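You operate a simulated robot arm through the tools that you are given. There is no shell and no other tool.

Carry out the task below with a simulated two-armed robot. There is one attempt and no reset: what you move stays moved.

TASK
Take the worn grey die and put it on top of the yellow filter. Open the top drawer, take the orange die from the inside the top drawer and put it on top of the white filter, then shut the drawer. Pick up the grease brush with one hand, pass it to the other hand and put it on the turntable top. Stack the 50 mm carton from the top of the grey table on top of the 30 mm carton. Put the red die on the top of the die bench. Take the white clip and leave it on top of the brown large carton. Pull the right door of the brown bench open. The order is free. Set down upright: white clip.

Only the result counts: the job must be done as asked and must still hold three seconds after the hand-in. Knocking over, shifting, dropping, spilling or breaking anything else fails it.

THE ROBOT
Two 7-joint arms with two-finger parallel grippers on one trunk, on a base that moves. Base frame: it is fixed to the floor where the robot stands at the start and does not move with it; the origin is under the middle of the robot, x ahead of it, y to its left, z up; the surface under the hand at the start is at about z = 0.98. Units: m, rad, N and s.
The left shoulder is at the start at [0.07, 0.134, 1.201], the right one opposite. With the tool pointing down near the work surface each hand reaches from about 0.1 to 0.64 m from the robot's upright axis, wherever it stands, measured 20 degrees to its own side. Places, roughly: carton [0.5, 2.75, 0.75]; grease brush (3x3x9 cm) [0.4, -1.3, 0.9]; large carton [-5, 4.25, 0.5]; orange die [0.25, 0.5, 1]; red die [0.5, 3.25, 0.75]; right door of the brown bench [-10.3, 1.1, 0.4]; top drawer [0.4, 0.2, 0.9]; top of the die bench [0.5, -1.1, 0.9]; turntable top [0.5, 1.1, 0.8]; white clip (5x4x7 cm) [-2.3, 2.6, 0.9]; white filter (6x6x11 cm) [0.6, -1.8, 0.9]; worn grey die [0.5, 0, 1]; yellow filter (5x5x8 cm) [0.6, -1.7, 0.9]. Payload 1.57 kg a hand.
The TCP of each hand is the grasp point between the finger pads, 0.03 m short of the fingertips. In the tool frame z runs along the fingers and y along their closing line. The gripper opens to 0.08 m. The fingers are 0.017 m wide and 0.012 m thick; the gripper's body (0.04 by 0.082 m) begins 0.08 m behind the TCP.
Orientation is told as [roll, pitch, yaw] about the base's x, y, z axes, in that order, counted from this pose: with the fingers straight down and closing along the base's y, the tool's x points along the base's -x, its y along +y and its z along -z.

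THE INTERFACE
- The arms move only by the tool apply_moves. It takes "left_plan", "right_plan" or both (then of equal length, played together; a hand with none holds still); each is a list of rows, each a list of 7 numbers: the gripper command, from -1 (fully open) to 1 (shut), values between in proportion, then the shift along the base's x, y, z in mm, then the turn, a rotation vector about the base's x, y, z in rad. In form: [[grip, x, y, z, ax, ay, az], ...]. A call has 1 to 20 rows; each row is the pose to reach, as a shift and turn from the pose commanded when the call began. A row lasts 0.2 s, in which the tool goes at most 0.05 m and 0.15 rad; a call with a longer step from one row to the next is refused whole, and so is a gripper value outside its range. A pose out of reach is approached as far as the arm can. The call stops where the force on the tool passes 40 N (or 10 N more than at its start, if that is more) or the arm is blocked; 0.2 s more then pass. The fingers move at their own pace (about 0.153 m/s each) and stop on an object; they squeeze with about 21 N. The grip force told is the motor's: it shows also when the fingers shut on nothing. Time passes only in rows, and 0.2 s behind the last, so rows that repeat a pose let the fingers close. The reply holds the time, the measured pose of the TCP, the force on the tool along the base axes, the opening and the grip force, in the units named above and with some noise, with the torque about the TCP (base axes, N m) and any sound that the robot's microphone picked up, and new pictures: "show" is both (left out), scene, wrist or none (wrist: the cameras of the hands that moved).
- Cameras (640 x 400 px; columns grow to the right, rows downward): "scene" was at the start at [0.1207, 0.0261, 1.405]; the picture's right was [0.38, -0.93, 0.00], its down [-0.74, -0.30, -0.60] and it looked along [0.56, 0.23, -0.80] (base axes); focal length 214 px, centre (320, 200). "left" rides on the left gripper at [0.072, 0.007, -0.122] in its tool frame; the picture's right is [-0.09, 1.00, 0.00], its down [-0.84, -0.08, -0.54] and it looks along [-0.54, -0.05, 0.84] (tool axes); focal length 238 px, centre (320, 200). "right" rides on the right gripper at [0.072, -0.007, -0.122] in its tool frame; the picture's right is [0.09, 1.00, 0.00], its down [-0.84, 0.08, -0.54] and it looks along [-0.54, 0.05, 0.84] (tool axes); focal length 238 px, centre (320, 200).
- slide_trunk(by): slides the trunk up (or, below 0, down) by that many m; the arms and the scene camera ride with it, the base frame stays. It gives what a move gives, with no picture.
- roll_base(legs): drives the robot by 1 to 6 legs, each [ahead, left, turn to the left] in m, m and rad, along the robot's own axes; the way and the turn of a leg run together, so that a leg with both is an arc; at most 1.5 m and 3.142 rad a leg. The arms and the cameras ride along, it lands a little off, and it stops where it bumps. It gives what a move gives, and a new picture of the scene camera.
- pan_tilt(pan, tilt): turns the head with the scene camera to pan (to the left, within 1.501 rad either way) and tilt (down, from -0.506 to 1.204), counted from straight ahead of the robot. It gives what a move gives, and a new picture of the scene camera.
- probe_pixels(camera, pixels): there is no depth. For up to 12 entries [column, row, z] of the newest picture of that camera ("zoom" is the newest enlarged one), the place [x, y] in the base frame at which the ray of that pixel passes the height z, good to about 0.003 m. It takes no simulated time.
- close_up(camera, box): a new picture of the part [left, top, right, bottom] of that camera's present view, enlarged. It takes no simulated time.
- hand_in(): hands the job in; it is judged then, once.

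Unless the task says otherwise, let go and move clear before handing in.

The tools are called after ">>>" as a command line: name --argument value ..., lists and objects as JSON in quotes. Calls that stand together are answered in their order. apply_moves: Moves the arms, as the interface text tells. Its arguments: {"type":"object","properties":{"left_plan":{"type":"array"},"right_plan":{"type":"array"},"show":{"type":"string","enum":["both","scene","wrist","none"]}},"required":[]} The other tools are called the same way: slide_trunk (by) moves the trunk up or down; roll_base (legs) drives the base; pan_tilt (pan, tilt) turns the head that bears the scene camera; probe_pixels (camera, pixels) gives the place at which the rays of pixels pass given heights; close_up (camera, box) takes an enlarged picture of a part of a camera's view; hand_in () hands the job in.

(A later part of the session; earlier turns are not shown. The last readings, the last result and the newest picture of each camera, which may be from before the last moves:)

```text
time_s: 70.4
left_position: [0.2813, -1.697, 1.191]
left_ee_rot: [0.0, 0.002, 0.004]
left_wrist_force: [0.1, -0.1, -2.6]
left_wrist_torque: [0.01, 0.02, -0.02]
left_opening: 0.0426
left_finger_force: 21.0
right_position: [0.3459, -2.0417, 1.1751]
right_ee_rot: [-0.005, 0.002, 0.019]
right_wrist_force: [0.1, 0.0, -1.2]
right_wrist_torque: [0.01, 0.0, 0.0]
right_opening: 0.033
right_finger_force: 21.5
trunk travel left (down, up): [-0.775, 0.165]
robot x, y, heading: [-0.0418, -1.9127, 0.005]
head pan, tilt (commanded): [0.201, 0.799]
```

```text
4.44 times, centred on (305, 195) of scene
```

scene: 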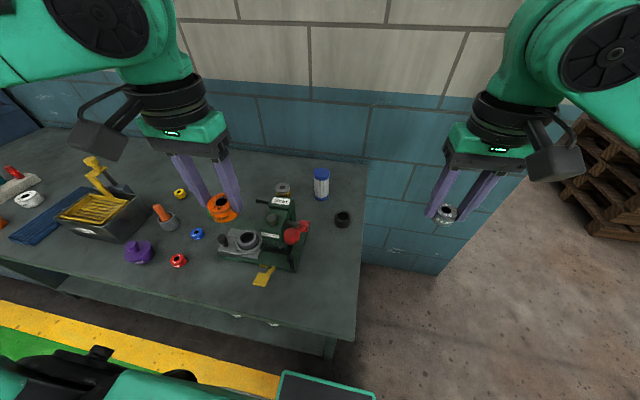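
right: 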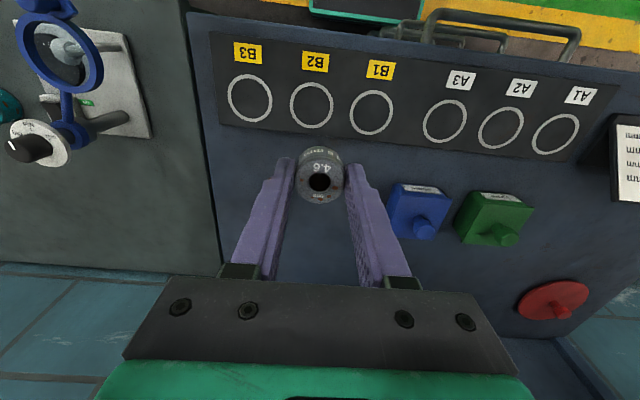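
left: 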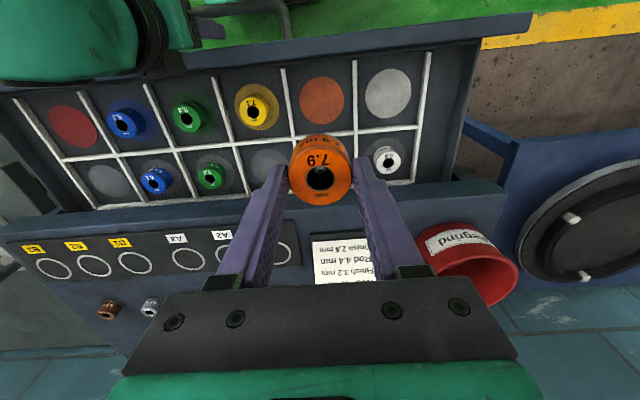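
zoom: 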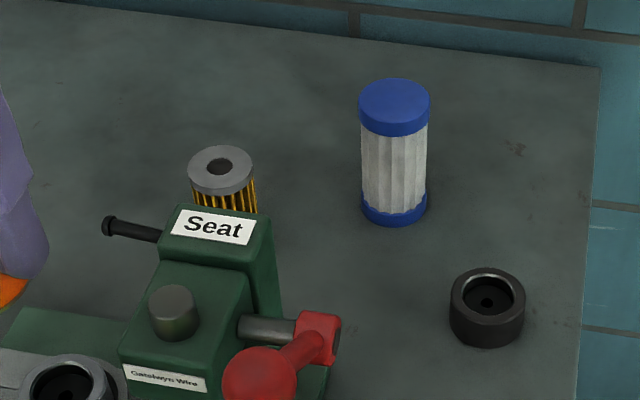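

>>> probe_pixels --camera "zoom" --pixels '[[395, 101, 0.95], [395, 101, 0.97], [395, 101, 0.99], [220, 168, 0.9], [220, 168, 0.92], [220, 168, 0.94], [220, 168, 0.96], [393, 212, 0.86], [393, 212, 0.88], [210, 225, 0.96], [210, 225, 1.0], [262, 375, 0.98]]'

>>> close_up --camera "left" --box '[260, 200, 380, 290]'

>>> probe_pixels --camera "zoom" --pixels '[[184, 425, 0.95], [184, 425, 0.97], [184, 425, 0.99], [464, 244, 0.92], [464, 244, 0.94], [464, 244, 0.96]]'

```text
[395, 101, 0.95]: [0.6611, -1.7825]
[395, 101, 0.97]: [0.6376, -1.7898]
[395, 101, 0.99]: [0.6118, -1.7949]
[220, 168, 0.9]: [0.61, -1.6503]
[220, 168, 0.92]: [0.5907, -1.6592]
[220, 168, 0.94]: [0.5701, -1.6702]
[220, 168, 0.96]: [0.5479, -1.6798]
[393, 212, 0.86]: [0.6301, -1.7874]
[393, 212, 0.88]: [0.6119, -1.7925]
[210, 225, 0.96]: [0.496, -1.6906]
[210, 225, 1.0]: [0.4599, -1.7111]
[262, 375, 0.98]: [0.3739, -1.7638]
```

```text
4.44 times, centred on (320, 245) of left
```

zoom: 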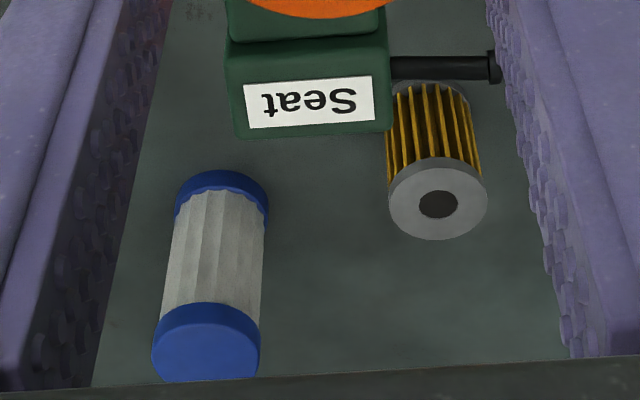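

```text
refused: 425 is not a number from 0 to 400
```

>>> probe_pixels --camera "zoom" --pixels '[[206, 353, 0.95], [206, 353, 0.97], [206, 353, 0.99], [438, 202, 0.92], [438, 202, 0.94], [438, 202, 0.96], [438, 202, 0.9]]'

```text
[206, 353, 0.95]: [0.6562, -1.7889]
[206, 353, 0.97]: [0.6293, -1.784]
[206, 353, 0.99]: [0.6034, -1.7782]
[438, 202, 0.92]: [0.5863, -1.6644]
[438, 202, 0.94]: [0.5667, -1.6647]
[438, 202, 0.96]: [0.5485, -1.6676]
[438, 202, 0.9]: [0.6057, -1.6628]
```

The triangulation puts the white filter's top at (0.645,-1.787, 0.96) and the yellow's at (0.577,-1.664, 0.93), so the table is at z≈0.85. I also check the press and its lever ball, which lie under the hand's path.

>>> close_up --camera "left" --box '[0, 0, 640, 400]'

>>> probe_pixels --camera "zoom" --pixels '[[329.5, 223, 0.94], [329.5, 223, 0.98], [329.5, 223, 1.02], [246, 165, 0.9], [246, 165, 0.95], [246, 165, 1.0], [246, 165, 1.05]]'

>>> probe_pixels --camera "scene" --pixels '[[287.7, 201.4, 0.94], [287.7, 201.4, 0.98], [287.7, 201.4, 1.02], [297, 236, 0.9], [297, 236, 0.95], [297, 236, 1.0], [297, 236, 1.05]]'

```text
1.00 times, centred on (320, 200) of left (not enlarged: the box is as wide or as high as the picture)
```

zoom: 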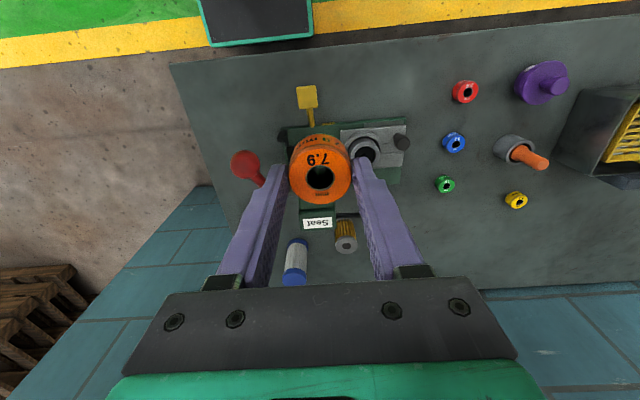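

```text
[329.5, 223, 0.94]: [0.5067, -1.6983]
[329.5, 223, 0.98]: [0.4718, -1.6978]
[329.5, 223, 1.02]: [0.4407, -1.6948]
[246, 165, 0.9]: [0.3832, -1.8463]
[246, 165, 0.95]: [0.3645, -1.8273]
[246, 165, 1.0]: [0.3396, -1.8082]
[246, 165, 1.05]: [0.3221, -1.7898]
```

```text
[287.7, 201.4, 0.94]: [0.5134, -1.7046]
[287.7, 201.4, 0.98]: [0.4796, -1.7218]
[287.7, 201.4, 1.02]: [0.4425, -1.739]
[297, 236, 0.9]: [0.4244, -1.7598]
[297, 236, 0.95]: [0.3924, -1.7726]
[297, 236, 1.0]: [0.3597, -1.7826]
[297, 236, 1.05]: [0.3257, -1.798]
```

The lever's red ball stands at about (0.33,-1.795, 1.04), so I choose the free corner (0.27,-1.895) for the re-grasp. I back off a little, move the right hand aside and bring the orange die over that spot.

>>> roll_base --legs '[[-0.16, 0, 0]]'

>>> apply_moves --left_plan '[[1, 20, -27, 0, 0, 0, 0], [1, 40, -54, 0, 0, 0, 0], [1, 60, -81, 0, 0, 0, 0], [1, 80, -108, 0, 0, 0, 0], [1, 100, -135, 0, 0, 0, 0], [1, 120, -162, 0, 0, 0, 0], [1, 135, -185, 0, 0, 0, 0], [1, 149, -200, 0, 0, 0, 0], [1, 149, -200, 0, 0, 0, 0]]' --right_plan '[[1, -10, -20, 5, 0, 0, 0], [1, -20, -40, 10, 0, 0, 0], [1, -30, -60, 15, 0, 0, 0], [1, -40, -80, 20, 0, 0, 0], [1, -50, -90, 20, 0, 0, 0], [1, -60, -100, 20, 0, 0, 0], [1, -60, -100, 20, 0, 0, 0], [1, -60, -100, 20, 0, 0, 0], [1, -60, -100, 20, 0, 0, 0]]' --show "both"

```text
time_s: 71.8
left_position: [0.1212, -1.6968, 1.1904]
left_ee_rot: [-0.001, 0.003, 0.002]
left_wrist_force: [0.5, 0.6, -3.1]
left_wrist_torque: [-0.03, 0.04, 0.0]
left_opening: 0.0423
left_finger_force: 21.0
right_position: [0.1848, -2.0437, 1.1744]
right_ee_rot: [-0.005, 0.003, 0.019]
right_wrist_force: [0.3, 0.7, -1.7]
right_wrist_torque: [0.05, 0.01, 0.0]
right_opening: 0.0328
right_finger_force: 20.8
trunk travel left (down, up): [-0.775, 0.165]
robot x, y, heading: [-0.2032, -1.9106, 0.003]
head pan, tilt (commanded): [0.201, 0.799]
```

scene: 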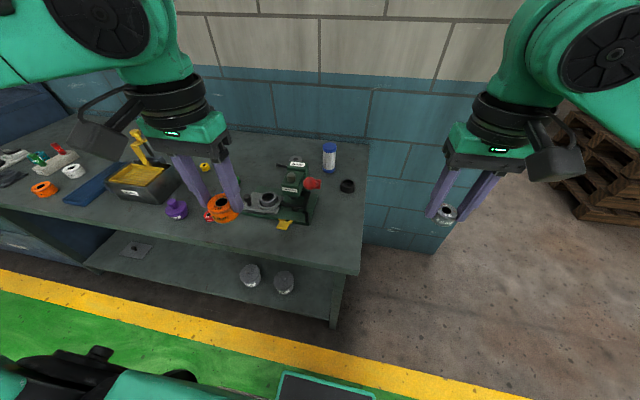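

```text
time_s: 73.8
left_position: [0.2175, -1.832, 1.1894]
left_ee_rot: [0.001, 0.0, 0.002]
left_wrist_force: [-0.1, -0.6, -2.8]
left_wrist_torque: [0.01, -0.02, -0.03]
left_opening: 0.0424
left_finger_force: 21.1
left hand out of reach, approached as far as the arm can: row 6, 7, 8, 9
right_position: [0.1216, -2.1443, 1.1954]
right_ee_rot: [-0.004, 0.001, 0.019]
right_wrist_force: [0.2, 0.0, -1.2]
right_wrist_torque: [-0.02, -0.01, 0.0]
right_opening: 0.0329
right_finger_force: 20.5
trunk travel left (down, up): [-0.775, 0.165]
robot x, y, heading: [-0.2025, -1.9083, 0.0]
head pan, tilt (commanded): [0.201, 0.799]
```

scene: 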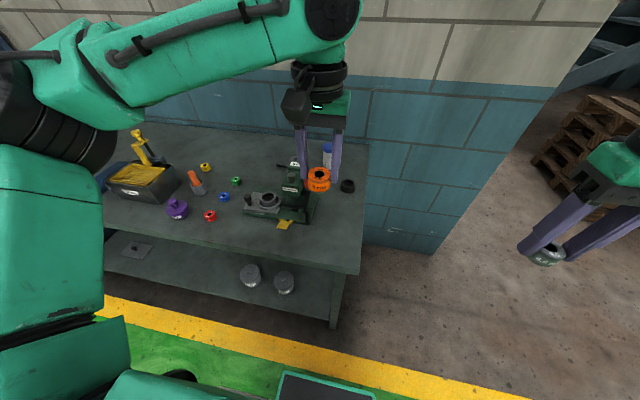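
right: 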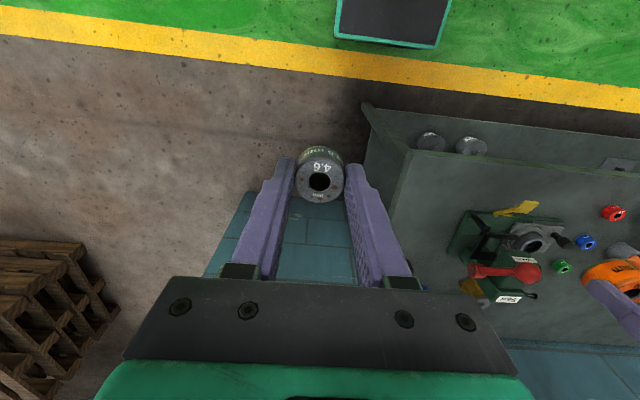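
left: 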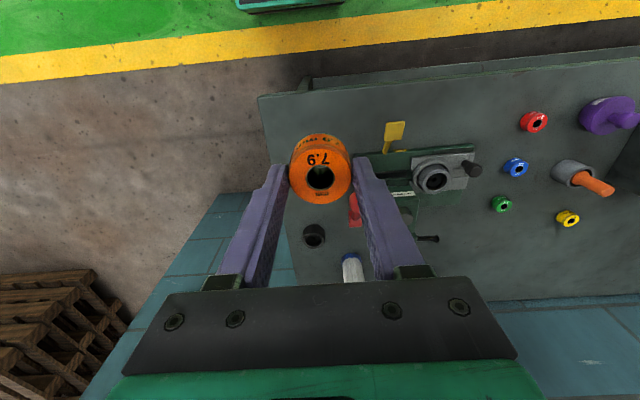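

The left hand meets a joint limit when crossing inward at (0.2175,-1.832), so I shift the base right by 0.17 m and then bring the hand out to its own side.

>>> roll_base --legs '[[0, -0.17, 0]]'

>>> apply_moves --left_plan '[[1, 0, 25, 0, 0, 0, 0], [1, 5, 50, 0, 0, 0, 0], [1, 15, 75, 0, 0, 0, 0], [1, 30, 95, -10, 0, 0, 0], [1, 45, 105, -30, 0, 0, 0], [1, 52, 107, -60, 0, 0, 0], [1, 52, 107, -60, 0, 0, 0]]' --show "both"

```text
time_s: 75.3
left_position: [0.2185, -1.9998, 1.1891]
left_ee_rot: [-0.002, 0.0, 0.006]
left_wrist_force: [0.4, 0.4, -3.4]
left_wrist_torque: [-0.06, -0.03, 0.05]
left_opening: 0.0424
left_finger_force: 21.1
right_position: [0.1243, -2.312, 1.1971]
right_ee_rot: [-0.008, 0.001, 0.022]
right_wrist_force: [-0.8, 0.5, -0.7]
right_wrist_torque: [-0.03, 0.0, -0.04]
right_opening: 0.0328
right_finger_force: 20.7
trunk travel left (down, up): [-0.775, 0.165]
robot x, y, heading: [-0.2053, -2.0839, 0.007]
head pan, tilt (commanded): [0.201, 0.799]
```

scene: 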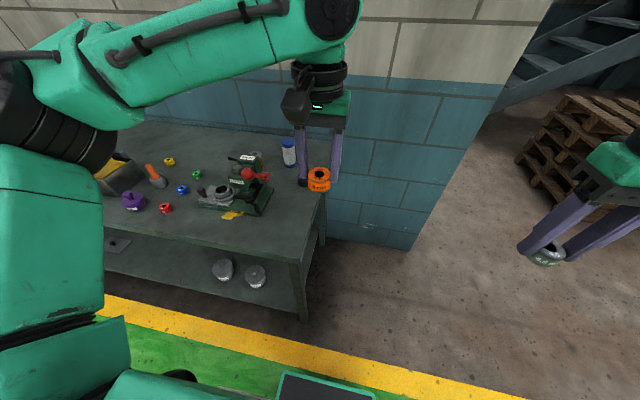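

```text
time_s: 76.9
left_position: [0.2707, -1.8949, 1.1284]
left_ee_rot: [0.001, 0.0, 0.006]
left_wrist_force: [-0.1, -0.2, -2.2]
left_wrist_torque: [-0.04, 0.03, -0.02]
left_opening: 0.0423
left_finger_force: 20.9
right_position: [0.1242, -2.3159, 1.1954]
right_ee_rot: [-0.004, 0.002, 0.021]
right_wrist_force: [-0.2, -0.3, -2.2]
right_wrist_torque: [-0.02, 0.01, 0.0]
right_opening: 0.0331
right_finger_force: 21.1
trunk travel left (down, up): [-0.775, 0.165]
robot x, y, heading: [-0.2049, -2.0833, 0.004]
head pan, tilt (commanded): [0.201, 0.799]
```

scene: 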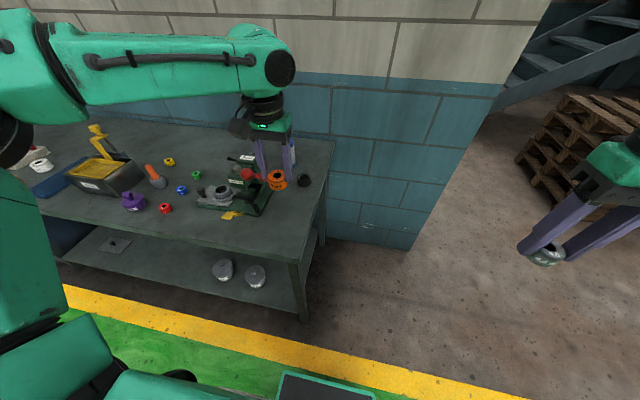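
left: 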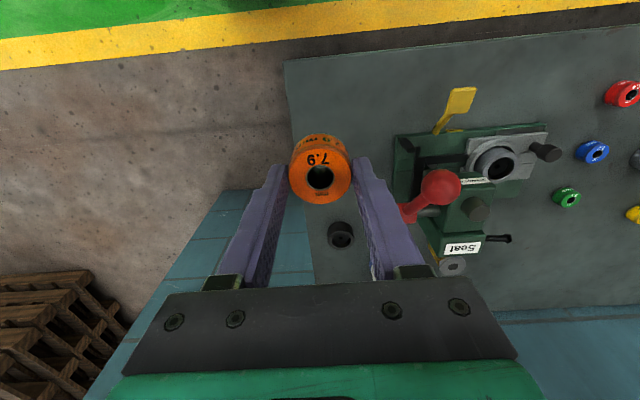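

The orange die hangs over the free corner (table edge at column ~293 in the left view). I lower it to about 5 mm above the table, then feel for contact.

>>> apply_moves --left_plan '[[1, 0, 0, -45, 0, 0, 0], [1, 0, 0, -90, 0, 0, 0], [1, 0, 0, -135, 0, 0, 0], [1, 0, 0, -180, 0, 0, 0], [1, 0, 0, -215, 0, 0, 0], [1, 0, 0, -233, 0, 0, 0], [1, 0, 0, -233, 0, 0, 0]]' --show "both"

```text
time_s: 78.5
left_position: [0.2707, -1.8967, 0.8973]
left_ee_rot: [0.0, -0.002, 0.003]
left_wrist_force: [2.2, 1.0, 17.1]
left_wrist_torque: [0.11, -0.17, -0.07]
left_opening: 0.0425
left_finger_force: 21.0
right_position: [0.1229, -2.3154, 1.1955]
right_ee_rot: [-0.004, 0.0, 0.023]
right_wrist_force: [-0.1, -0.4, -1.4]
right_wrist_torque: [-0.01, 0.0, 0.01]
right_opening: 0.0331
right_finger_force: 21.5
trunk travel left (down, up): [-0.775, 0.165]
robot x, y, heading: [-0.2049, -2.0828, 0.005]
head pan, tilt (commanded): [0.201, 0.799]
```

scene: 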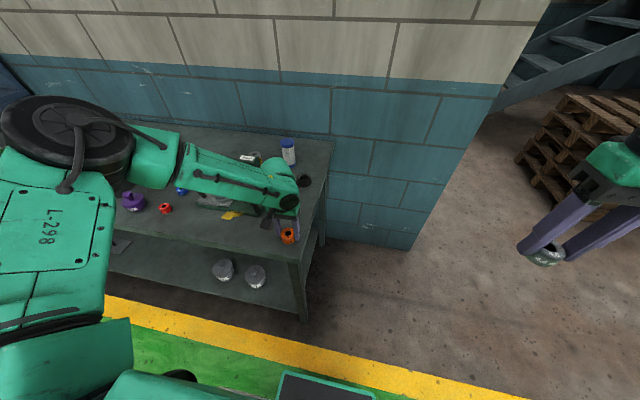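
left: 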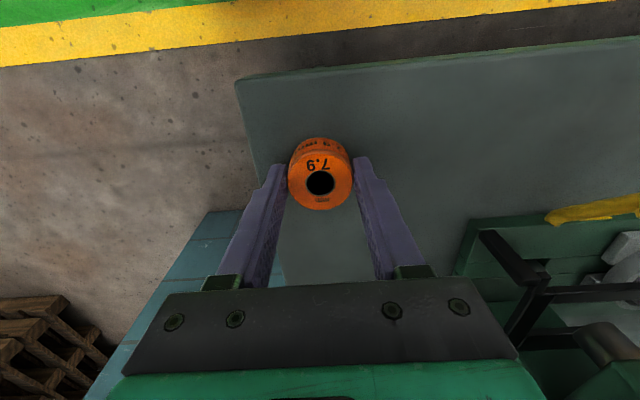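

Contact: 17 N at TCP z≈0.897, so the die stands on the table. I release it, rise, and tilt the hand 0.6 rad forward about the finger-closing axis for the re-grasp.

>>> apply_moves --left_plan '[[0.3, 0, 0, 2, 0, 0, 0], [-0.3, 0, 0, 2, 0, 0, 0], [-0.5, 0, 0, 2, 0, 0, 0], [-0.5, 0, 0, 40, 0, 0, 0], [-0.5, 0, 0, 80, 0, 0, 0], [-0.5, 0, 0, 80, 0, -0.14, 0], [-0.5, 0, 0, 80, 0, -0.28, 0], [-0.5, -5, 0, 80, 0, -0.42, 0], [-0.5, -10, 0, 80, 0, -0.56, 0], [-0.5, -15, 0, 80, 0, -0.6, 0], [-0.5, -15, 0, 80, 0, -0.6, 0]]' --show "both"

```text
time_s: 80.9
left_position: [0.2548, -1.8949, 0.9773]
left_ee_rot: [-0.002, -0.599, 0.005]
left_wrist_force: [-0.3, 0.3, 0.5]
left_wrist_torque: [0.0, 0.02, -0.02]
left_opening: 0.0601
left_finger_force: 0.1
right_position: [0.1237, -2.3156, 1.1958]
right_ee_rot: [-0.005, 0.002, 0.021]
right_wrist_force: [0.1, 0.3, -1.8]
right_wrist_torque: [-0.02, -0.03, 0.02]
right_opening: 0.0331
right_finger_force: 21.2
trunk travel left (down, up): [-0.775, 0.165]
robot x, y, heading: [-0.2072, -2.0812, 0.005]
head pan, tilt (commanded): [0.201, 0.799]
```

scene: 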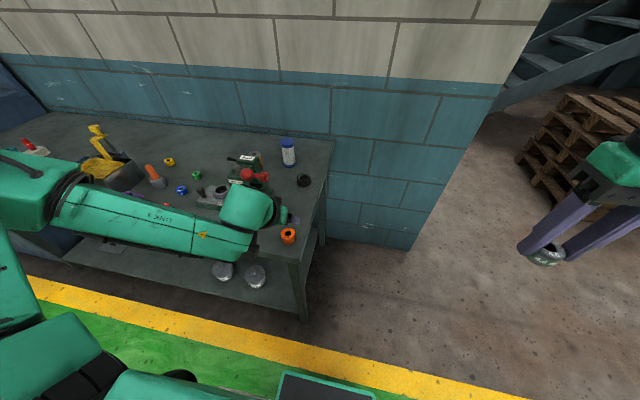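
left: 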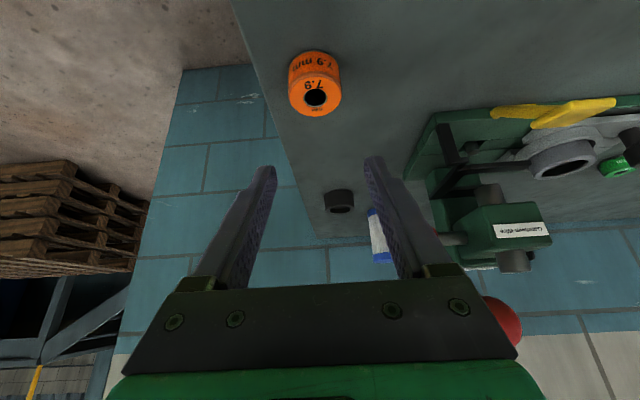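

The die stands at (315,85) in the left view and the red lever ball (500,325) is beside the hand but clear. I probe the die to set the tilted descent.

>>> close_up --camera "left" --box '[240, 20, 400, 120]'

>>> probe_pixels --camera "left" --pixels '[[316, 97, 0.87], [316, 97, 0.875], [316, 97, 0.88], [290, 90, 0.865], [341, 85, 0.865]]'

```text
4.00 times, centred on (320, 70) of left
```

zoom: 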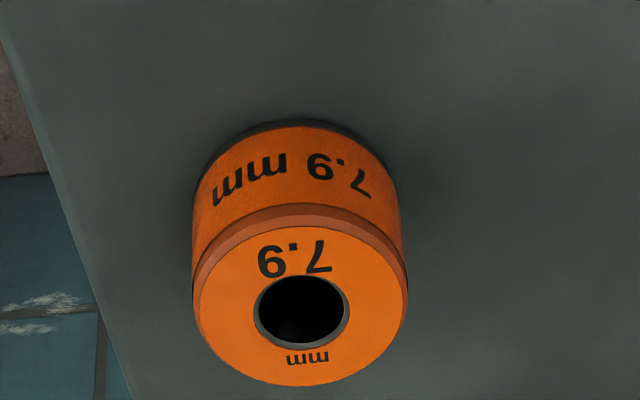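

```text
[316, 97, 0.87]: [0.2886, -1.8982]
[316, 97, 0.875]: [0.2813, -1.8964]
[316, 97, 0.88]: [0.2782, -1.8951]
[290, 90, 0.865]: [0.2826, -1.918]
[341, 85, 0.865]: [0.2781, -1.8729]
```

The die's top is at z≈0.887 and the table at ≈0.857. I descend tilted to TCP z≈0.893 and grip.

>>> apply_moves --left_plan '[[-0.5, 3, -1, -30, 0, 0, 0], [-0.5, 3, -1, -60, 0, 0, 0], [-0.5, 3, -1, -84, 0, 0, 0], [-0.5, 3, -1, -84, 0, 0, 0], [0, 3, -1, -84, 0, 0, 0], [1, 3, -1, -84, 0, 0, 0], [1, 3, -1, -84, 0, 0, 0], [1, 3, -1, -84, 0, 0, 0]]' --show "wrist"

```text
time_s: 82.7
left_position: [0.2581, -1.8974, 0.8934]
left_ee_rot: [-0.001, -0.599, 0.007]
left_wrist_force: [0.5, 0.3, 0.3]
left_wrist_torque: [0.02, -0.02, -0.01]
left_opening: 0.0425
left_finger_force: 20.6
right_position: [0.1243, -2.3146, 1.1946]
right_ee_rot: [-0.004, 0.002, 0.021]
right_wrist_force: [-0.2, 0.1, -2.3]
right_wrist_torque: [0.0, -0.01, 0.01]
right_opening: 0.033
right_finger_force: 21.6
trunk travel left (down, up): [-0.775, 0.165]
robot x, y, heading: [-0.2027, -2.0825, 0.003]
head pan, tilt (commanded): [0.201, 0.799]
```

left: 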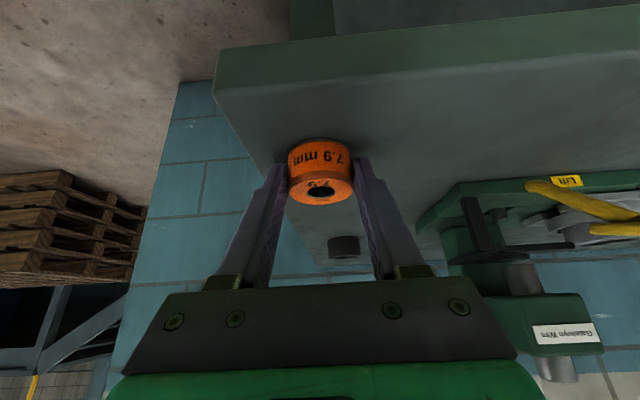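

The die is re-gripped with the tilted hand (die centre about 14 mm ahead of the TCP, bottom 36 mm below it). I lift it to z≈1.16 and drive so the white filter is in reach.

>>> apply_moves --left_plan '[[1, 0, 0, 20, 0, 0, 0], [1, 0, 0, 60, 0, 0, 0], [1, 0, 0, 105, 0, 0, 0], [1, 0, 0, 150, 0, 0, 0], [1, 0, 0, 195, 0, 0, 0], [1, 0, 0, 235, 0, 0, 0], [1, 0, 0, 267, 0, 0, 0], [1, 0, 0, 267, 0, 0, 0]]' --show "none"

>>> roll_base --legs '[[0, 0.13, 0], [0.17, 0, 0]]'

>>> apply_moves --left_plan '[[1, 0, 0, 0, 0, 0, 0]]' --show "wrist"

```text
time_s: 84.5
left_position: [0.2589, -1.8931, 1.159]
left_ee_rot: [-0.003, -0.6, 0.005]
left_wrist_force: [0.4, 0.9, -2.4]
left_wrist_torque: [0.0, 0.04, 0.0]
left_opening: 0.0423
left_finger_force: 21.3
right_position: [0.1235, -2.3145, 1.1956]
right_ee_rot: [-0.005, 0.001, 0.021]
right_wrist_force: [-0.4, -0.2, -0.5]
right_wrist_torque: [-0.05, -0.01, 0.04]
right_opening: 0.033
right_finger_force: 21.2
trunk travel left (down, up): [-0.775, 0.165]
robot x, y, heading: [-0.2007, -2.0832, 0.005]
head pan, tilt (commanded): [0.201, 0.799]
```

```text
time_s: 86.8
left_position: [0.4273, -1.7623, 1.1621]
left_ee_rot: [-0.002, -0.603, 0.007]
left_wrist_force: [-0.2, -1.0, -2.5]
left_wrist_torque: [-0.01, 0.02, -0.01]
left_opening: 0.0422
left_finger_force: 21.1
right_position: [0.2933, -2.1846, 1.1962]
right_ee_rot: [-0.003, -0.001, 0.022]
right_wrist_force: [0.1, -0.1, -1.8]
right_wrist_torque: [0.02, 0.0, 0.01]
right_opening: 0.033
right_finger_force: 20.7
trunk travel left (down, up): [-0.775, 0.165]
robot x, y, heading: [-0.0337, -1.9503, 0.005]
head pan, tilt (commanded): [0.201, 0.799]
```

scene: 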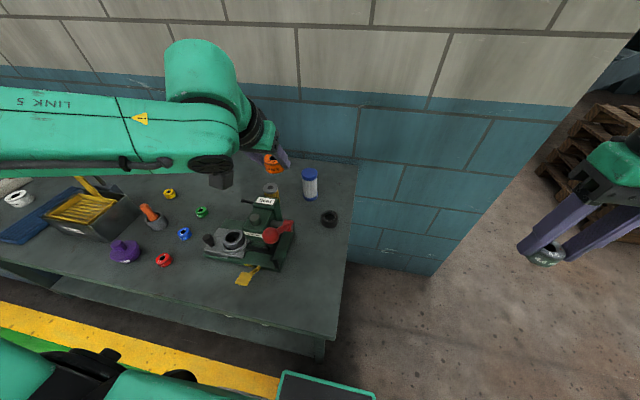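

```text
time_s: 87.2
left_position: [0.4292, -1.7635, 1.1595]
left_ee_rot: [-0.002, -0.599, 0.009]
left_wrist_force: [0.2, -0.1, -2.5]
left_wrist_torque: [-0.03, 0.02, -0.02]
left_opening: 0.0424
left_finger_force: 20.7
right_position: [0.2958, -2.184, 1.1964]
right_ee_rot: [-0.004, 0.001, 0.022]
right_wrist_force: [0.1, 0.2, -1.8]
right_wrist_torque: [0.0, -0.01, 0.04]
right_opening: 0.0333
right_finger_force: 21.0
trunk travel left (down, up): [-0.775, 0.165]
robot x, y, heading: [-0.0364, -1.9489, 0.003]
head pan, tilt (commanded): [0.201, 0.799]
```

left: 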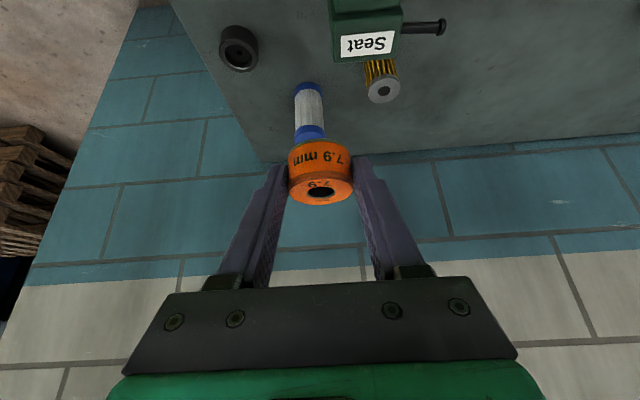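

The white filter's blue cap shows at (310,132) just beyond the die in the left view, and at (310,176) in the scene view. I triangulate it again from here.

>>> close_up --camera "left" --box '[240, 60, 400, 160]'

>>> close_up --camera "scene" --box '[250, 140, 370, 215]'

>>> probe_pixels --camera "left" --pixels '[[310, 84, 0.857], [310, 84, 0.87], [311, 138, 0.967], [311, 138, 0.96], [383, 91, 0.937]]'

```text
4.00 times, centred on (320, 110) of left
```

zoom: 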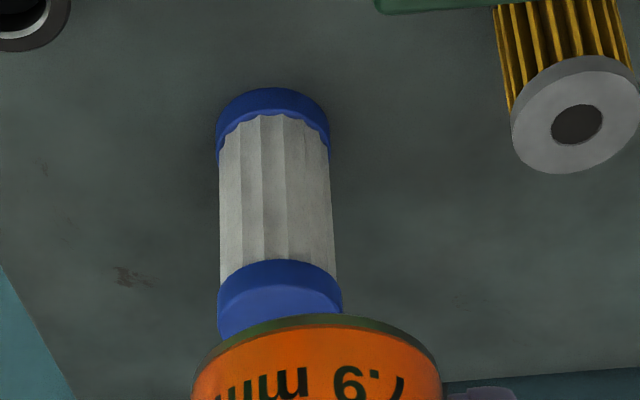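

```text
5.33 times, centred on (310, 178) of scene
```

zoom: 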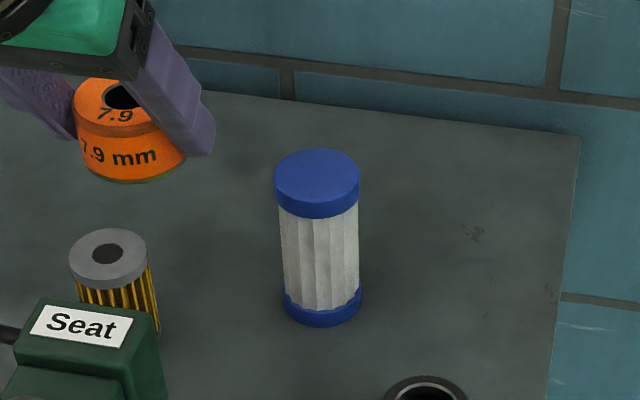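

```text
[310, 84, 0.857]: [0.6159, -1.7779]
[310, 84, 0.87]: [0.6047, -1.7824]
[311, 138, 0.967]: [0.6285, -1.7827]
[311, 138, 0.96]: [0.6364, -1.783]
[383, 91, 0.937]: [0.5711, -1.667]
```

>>> close_up --camera "scene" --box '[250, 140, 370, 215]'

>>> probe_pixels --camera "zoom" --pixels '[[318, 176, 0.967], [318, 176, 0.96], [318, 176, 0.95], [322, 310, 0.857], [322, 310, 0.85], [322, 325, 0.857], [108, 255, 0.937], [108, 255, 0.93], [278, 180, 0.967], [360, 180, 0.967]]'

>>> close_up --camera "left" --box '[240, 60, 400, 160]'

>>> probe_pixels --camera "zoom" --pixels '[[272, 88, 0.857], [272, 88, 0.85], [272, 120, 0.857], [280, 262, 0.95], [280, 262, 0.96], [280, 285, 0.967], [218, 300, 0.96], [342, 290, 0.96], [575, 122, 0.937], [575, 122, 0.93]]'

```text
5.33 times, centred on (310, 178) of scene
```

zoom: 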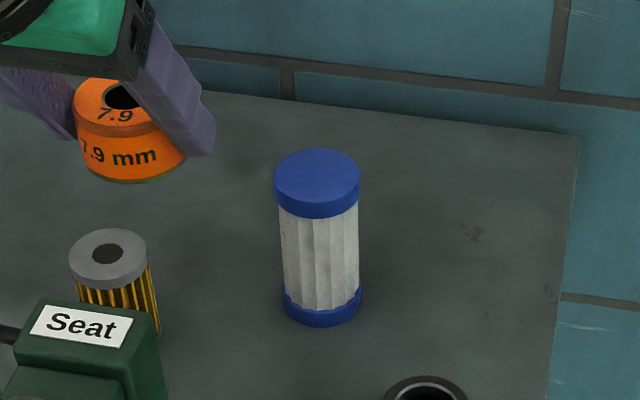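

```text
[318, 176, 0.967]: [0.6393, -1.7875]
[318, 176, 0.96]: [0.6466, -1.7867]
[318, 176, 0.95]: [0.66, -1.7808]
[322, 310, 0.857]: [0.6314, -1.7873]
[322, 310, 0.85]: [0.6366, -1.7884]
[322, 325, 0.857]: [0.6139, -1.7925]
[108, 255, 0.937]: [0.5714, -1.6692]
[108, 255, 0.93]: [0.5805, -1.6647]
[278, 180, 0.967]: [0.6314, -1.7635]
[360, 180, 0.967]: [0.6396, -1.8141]
```

```text
4.00 times, centred on (320, 110) of left
```

zoom: 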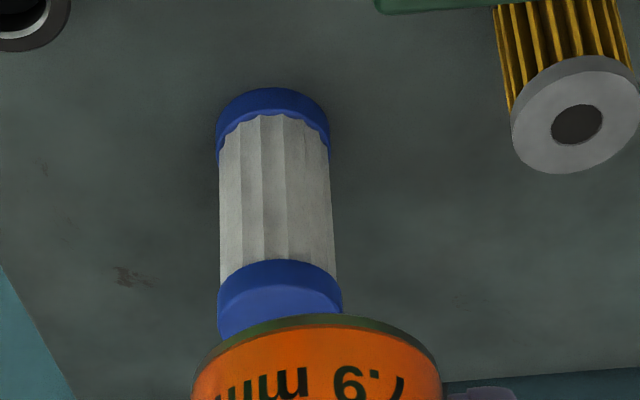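

```text
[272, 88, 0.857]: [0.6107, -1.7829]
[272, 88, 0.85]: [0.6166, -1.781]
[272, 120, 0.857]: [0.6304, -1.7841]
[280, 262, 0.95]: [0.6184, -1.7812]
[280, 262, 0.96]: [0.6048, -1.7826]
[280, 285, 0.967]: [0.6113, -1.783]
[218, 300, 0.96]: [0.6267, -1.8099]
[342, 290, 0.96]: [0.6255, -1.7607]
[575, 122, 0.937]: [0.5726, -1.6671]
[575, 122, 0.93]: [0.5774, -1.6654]
```

The filter is at (0.639,-1.786) with top z≈0.967; the yellow one at (0.572,-1.668), top 0.937. I bring the die over the white filter, stopping about 4–5 cm above it.

>>> apply_moves --left_plan '[[1, 40, -5, 0, 0, 0, 0], [1, 80, -10, -5, 0, 0, 0], [1, 120, -15, -20, 0, 0, 0], [1, 160, -20, -45, 0, 0, 0], [1, 190, -22, -75, 0, 0, 0], [1, 196, -22, -108, 0, 0, 0], [1, 196, -22, -108, 0, 0, 0]]' --show "both"

```text
time_s: 88.8
left_position: [0.6181, -1.7803, 1.0533]
left_ee_rot: [-0.002, -0.601, 0.006]
left_wrist_force: [0.6, -0.3, -2.9]
left_wrist_torque: [0.03, 0.04, -0.04]
left_opening: 0.0423
left_finger_force: 20.6
left hand out of reach, approached as far as the arm can: row 6, 7
right_position: [0.2964, -2.1855, 1.1954]
right_ee_rot: [-0.003, 0.001, 0.021]
right_wrist_force: [-0.4, 0.0, -2.0]
right_wrist_torque: [0.0, 0.01, -0.01]
right_opening: 0.0328
right_finger_force: 21.0
trunk travel left (down, up): [-0.775, 0.165]
robot x, y, heading: [-0.0331, -1.9507, 0.011]
head pan, tilt (commanded): [0.201, 0.799]
```

scene: 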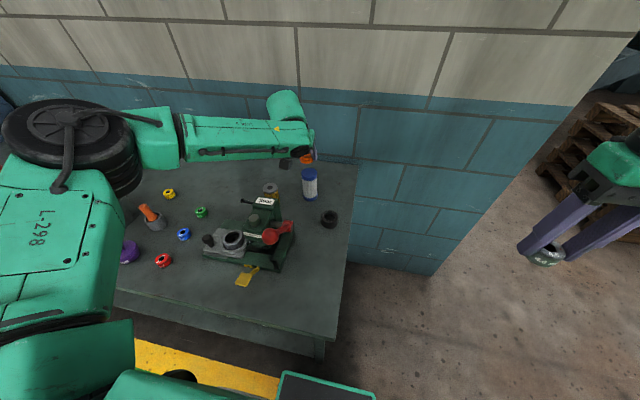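
left: 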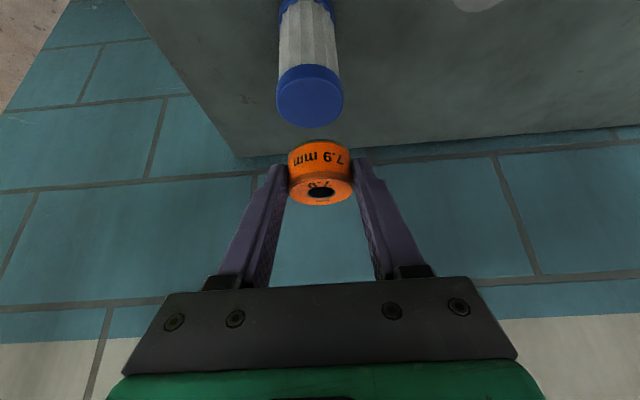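

The hand stops a little short, at (0.618,-1.780) instead of (0.625,-1.786), though the cap at (310,103) is nearly in line. I close the small gap with the base rather than stretch the arm.

>>> roll_base --legs '[[0.014, -0.006, -0.003]]'

>>> apply_moves --left_plan '[[1, 0, 0, -10, 0, 0, 0], [1, 0, 0, -20, 0, 0, 0]]' --show "both"

```text
time_s: 89.6
left_position: [0.6306, -1.786, 1.055]
left_ee_rot: [-0.005, -0.605, 0.004]
left_wrist_force: [-0.8, 0.3, -2.3]
left_wrist_torque: [0.01, 0.01, 0.0]
left_opening: 0.0423
left_finger_force: 20.4
right_position: [0.3057, -2.1893, 1.1976]
right_ee_rot: [-0.004, -0.001, 0.023]
right_wrist_force: [-1.2, -0.1, -1.0]
right_wrist_torque: [-0.02, -0.01, -0.02]
right_opening: 0.0328
right_finger_force: 21.6
trunk travel left (down, up): [-0.775, 0.165]
robot x, y, heading: [-0.0152, -1.9524, 0.001]
head pan, tilt (commanded): [0.201, 0.799]
```

scene: 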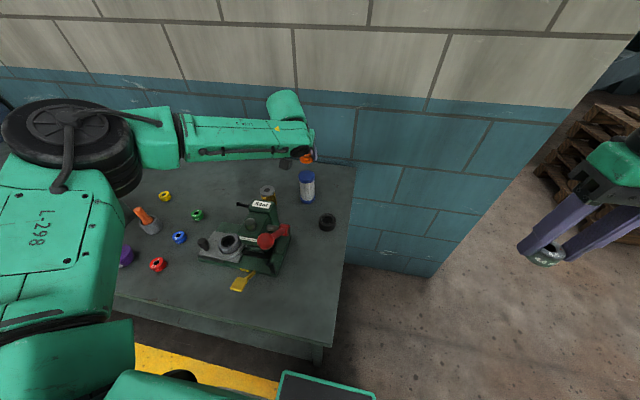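

```text
time_s: 90.2
left_position: [0.6281, -1.7861, 1.0339]
left_ee_rot: [-0.004, -0.601, 0.004]
left_wrist_force: [-0.5, -1.1, -2.5]
left_wrist_torque: [0.0, 0.04, -0.03]
left_opening: 0.0423
left_finger_force: 20.9
right_position: [0.3091, -2.189, 1.1956]
right_ee_rot: [-0.006, 0.001, 0.02]
right_wrist_force: [-0.1, 0.2, -2.1]
right_wrist_torque: [-0.03, -0.01, 0.0]
right_opening: 0.0329
right_finger_force: 21.1
trunk travel left (down, up): [-0.775, 0.165]
robot x, y, heading: [-0.0177, -1.9563, 0.001]
head pan, tilt (commanded): [0.201, 0.799]
```

scene: 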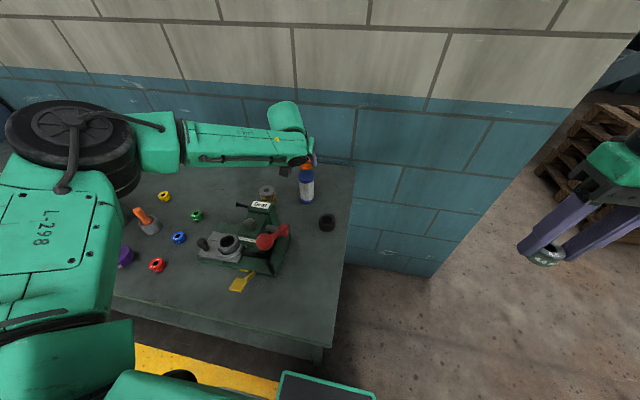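
left: 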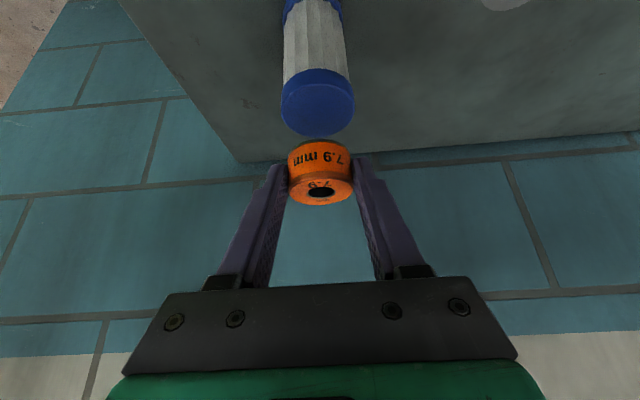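

>>> close_up --camera "left" --box '[240, 60, 400, 160]'

>>> probe_pixels --camera "left" --pixels '[[317.5, 110, 0.967], [317.5, 110, 0.963], [317.5, 134.5, 0.967], [281, 108, 0.967], [354, 105, 0.967]]'

>>> close_up --camera "scene" --box '[260, 140, 360, 202]'

```text
4.00 times, centred on (320, 110) of left
```

zoom: 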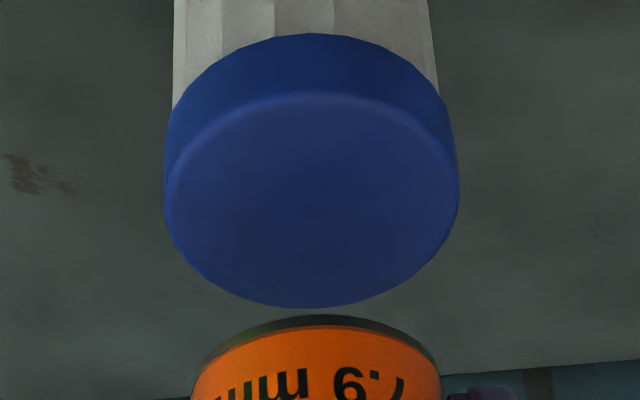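

```text
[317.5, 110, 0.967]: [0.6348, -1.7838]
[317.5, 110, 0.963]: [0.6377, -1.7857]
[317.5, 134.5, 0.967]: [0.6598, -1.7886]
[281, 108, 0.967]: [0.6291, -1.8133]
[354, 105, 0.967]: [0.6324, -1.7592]
```

```text
6.40 times, centred on (310, 171) of scene
```

zoom: 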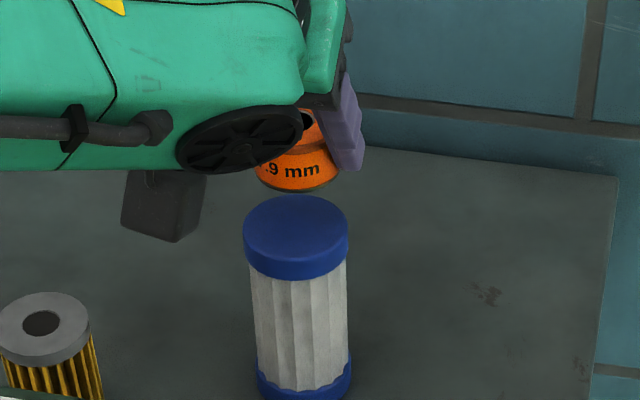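

The cap's top centre probes to about (0.636,-1.785), and the die is about 5 mm too far forward, so I correct by -4 mm in x and lower toward contact near TCP z≈1.003.

>>> apply_moves --left_plan '[[1, -4, 1, -10, 0, 0, 0], [1, -4, 1, -20, 0, 0, 0], [1, -4, 1, -26, 0, 0, 0], [1, -4, 1, -26, 0, 0, 0]]' --show "wrist"

```text
time_s: 91.2
left_position: [0.624, -1.7835, 1.0089]
left_ee_rot: [-0.005, -0.601, 0.003]
left_wrist_force: [-1.0, 0.4, -3.0]
left_wrist_torque: [-0.01, 0.03, 0.0]
left_opening: 0.0424
left_finger_force: 21.1
left hand out of reach, approached as far as the arm can: row 2, 3, 4
right_position: [0.3092, -2.19, 1.1956]
right_ee_rot: [-0.004, 0.002, 0.02]
right_wrist_force: [0.8, 0.1, -2.3]
right_wrist_torque: [-0.02, 0.01, 0.0]
right_opening: 0.0332
right_finger_force: 20.7
trunk travel left (down, up): [-0.775, 0.165]
robot x, y, heading: [-0.018, -1.9567, 0.001]
head pan, tilt (commanded): [0.201, 0.799]
```

left: 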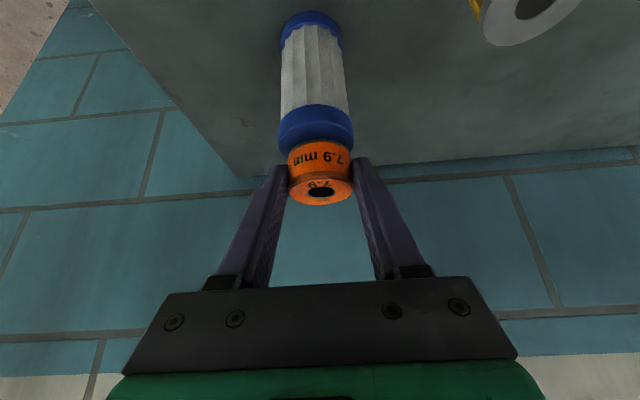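

The die hovers ~5 mm above the cap and the arm reports its limit, so I lower the last bit with the trunk.

>>> slide_trunk --by -0.004

```text
time_s: 91.7
left_position: [0.6241, -1.7821, 1.0051]
left_ee_rot: [-0.003, -0.6, 0.005]
left_wrist_force: [0.1, 0.4, -2.6]
left_wrist_torque: [-0.01, 0.05, 0.04]
left_opening: 0.0421
left_finger_force: 21.2
right_position: [0.3097, -2.1902, 1.1921]
right_ee_rot: [-0.005, 0.002, 0.021]
right_wrist_force: [0.1, -0.6, -1.6]
right_wrist_torque: [0.0, 0.01, 0.01]
right_opening: 0.0328
right_finger_force: 21.1
trunk travel left (down, up): [-0.771, 0.169]
robot x, y, heading: [-0.0196, -1.9544, 0.002]
head pan, tilt (commanded): [0.201, 0.799]
```

>>> slide_trunk --by -0.003

>>> close_up --camera "left" --box '[240, 80, 400, 220]'

>>> close_up --camera "scene" --box '[260, 140, 360, 202]'

```text
time_s: 92.2
left_position: [0.6248, -1.7836, 1.0023]
left_ee_rot: [-0.005, -0.602, 0.005]
left_wrist_force: [-0.4, 0.6, -1.1]
left_wrist_torque: [-0.01, -0.01, 0.03]
left_opening: 0.0422
left_finger_force: 21.3
right_position: [0.311, -2.1912, 1.1886]
right_ee_rot: [-0.003, 0.002, 0.02]
right_wrist_force: [1.3, -0.1, -2.2]
right_wrist_torque: [-0.03, 0.0, 0.02]
right_opening: 0.0329
right_finger_force: 20.7
trunk travel left (down, up): [-0.768, 0.172]
robot x, y, heading: [-0.0172, -1.9574, 0.004]
head pan, tilt (commanded): [0.201, 0.799]
```

```text
2.86 times, centred on (320, 150) of left
```

zoom: 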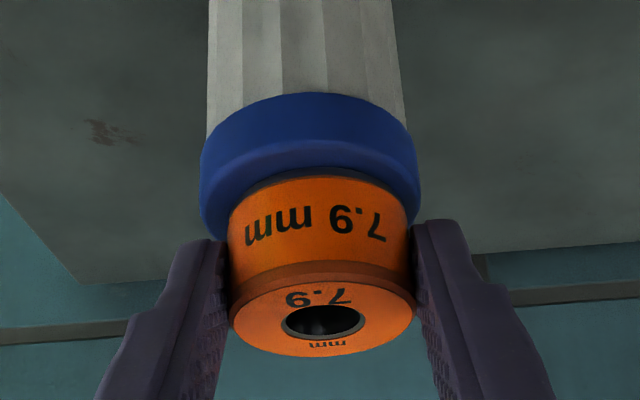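

```text
6.40 times, centred on (310, 171) of scene
```

zoom: 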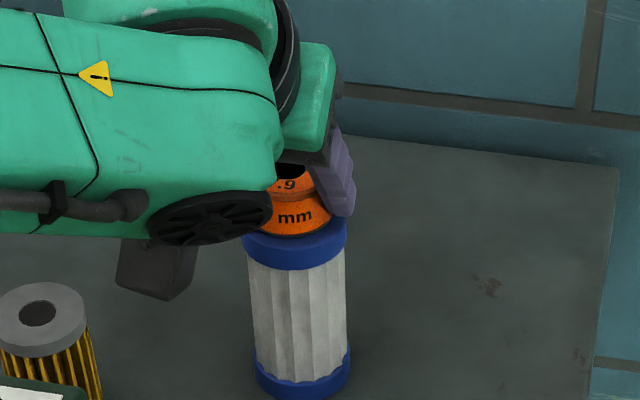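

>>> slide_trunk --by -0.003

```text
time_s: 92.8
left_position: [0.6231, -1.783, 0.9996]
left_ee_rot: [-0.005, -0.602, 0.005]
left_wrist_force: [0.9, 0.4, 1.5]
left_wrist_torque: [0.13, 0.0, 0.01]
left_opening: 0.0415
left_finger_force: 20.8
right_position: [0.3093, -2.191, 1.1849]
right_ee_rot: [-0.003, 0.003, 0.021]
right_wrist_force: [-0.1, 0.0, -1.5]
right_wrist_torque: [0.0, -0.03, 0.01]
right_opening: 0.033
right_finger_force: 20.9
trunk travel left (down, up): [-0.765, 0.175]
robot x, y, heading: [-0.0166, -1.9611, 0.005]
head pan, tilt (commanded): [0.201, 0.799]
```

The force turned from -2.6 to +1.5 N: the die rests on the cap. I check the picture before releasing.

>>> close_up --camera "left" --box '[240, 80, 400, 220]'

>>> close_up --camera "scene" --box '[260, 140, 360, 202]'

```text
2.86 times, centred on (320, 150) of left
```

zoom: 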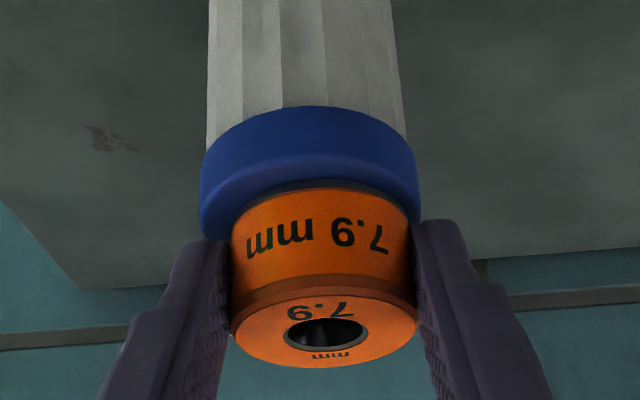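

```text
6.40 times, centred on (310, 171) of scene
```

zoom: 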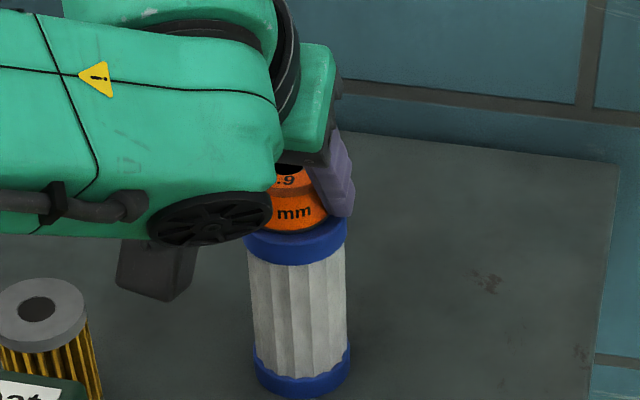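

The die sits well inside the cap. I open the fingers gently and retreat back along the tilted tool axis.

>>> apply_moves --left_plan '[[0.1, 0, 0, 0, 0, 0, 0], [-0.2, 0, 0, 0, 0, 0, 0], [-0.5, 0, 0, 0, 0, 0, 0], [-0.5, 0, 0, 0, 0, 0, 0]]' --show "wrist"

```text
time_s: 93.8
left_position: [0.6232, -1.783, 0.9997]
left_ee_rot: [-0.003, -0.601, 0.004]
left_wrist_force: [0.2, -0.3, 0.0]
left_wrist_torque: [-0.03, 0.02, 0.0]
left_opening: 0.06
left_finger_force: 0.1
right_position: [0.3092, -2.1912, 1.1852]
right_ee_rot: [-0.005, 0.002, 0.021]
right_wrist_force: [0.0, -0.4, -1.4]
right_wrist_torque: [0.0, 0.0, 0.02]
right_opening: 0.0329
right_finger_force: 21.0
trunk travel left (down, up): [-0.765, 0.175]
robot x, y, heading: [-0.0154, -1.9524, 0.003]
head pan, tilt (commanded): [0.201, 0.799]
```

left: 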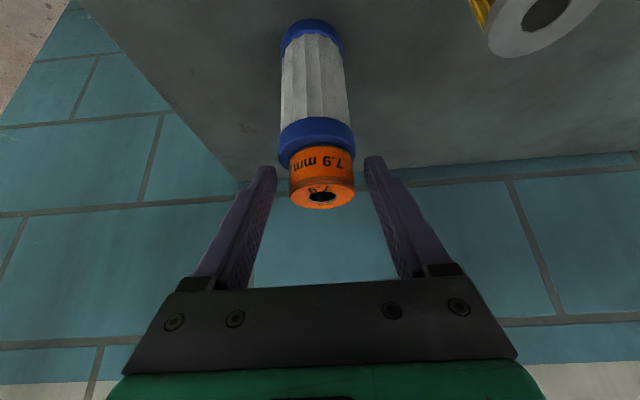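

The die rests on the cap with the fingers open around it. I retreat up and back.

>>> apply_moves --left_plan '[[-0.5, -10, 0, 15, 0, 0, 0], [-0.5, -24, 0, 35, 0, 0, 0], [-0.5, -45, 0, 65, 0, 0, 0], [-0.5, -70, 0, 100, 0, 0, 0], [-0.5, -100, 0, 130, 0, 0, 0], [-0.5, -130, 0, 155, 0, 0, 0], [-0.5, -160, 0, 170, 0, 0, 0]]' --show "both"

```text
time_s: 95.3
left_position: [0.4615, -1.7834, 1.1694]
left_ee_rot: [-0.006, -0.603, 0.001]
left_wrist_force: [-0.3, 0.0, 0.3]
left_wrist_torque: [0.0, 0.0, 0.01]
left_opening: 0.0602
left_finger_force: 0.1
right_position: [0.3071, -2.1916, 1.1865]
right_ee_rot: [-0.004, 0.0, 0.021]
right_wrist_force: [0.2, -1.0, -1.5]
right_wrist_torque: [0.02, 0.02, 0.04]
right_opening: 0.0329
right_finger_force: 20.9
trunk travel left (down, up): [-0.765, 0.175]
robot x, y, heading: [-0.018, -1.9589, 0.006]
head pan, tilt (commanded): [0.201, 0.799]
```

scene: 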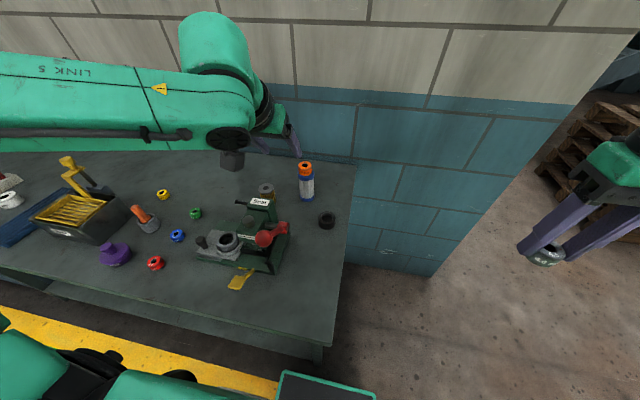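
left: 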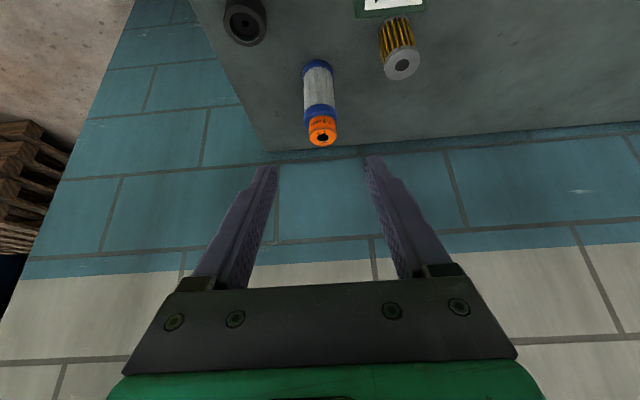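

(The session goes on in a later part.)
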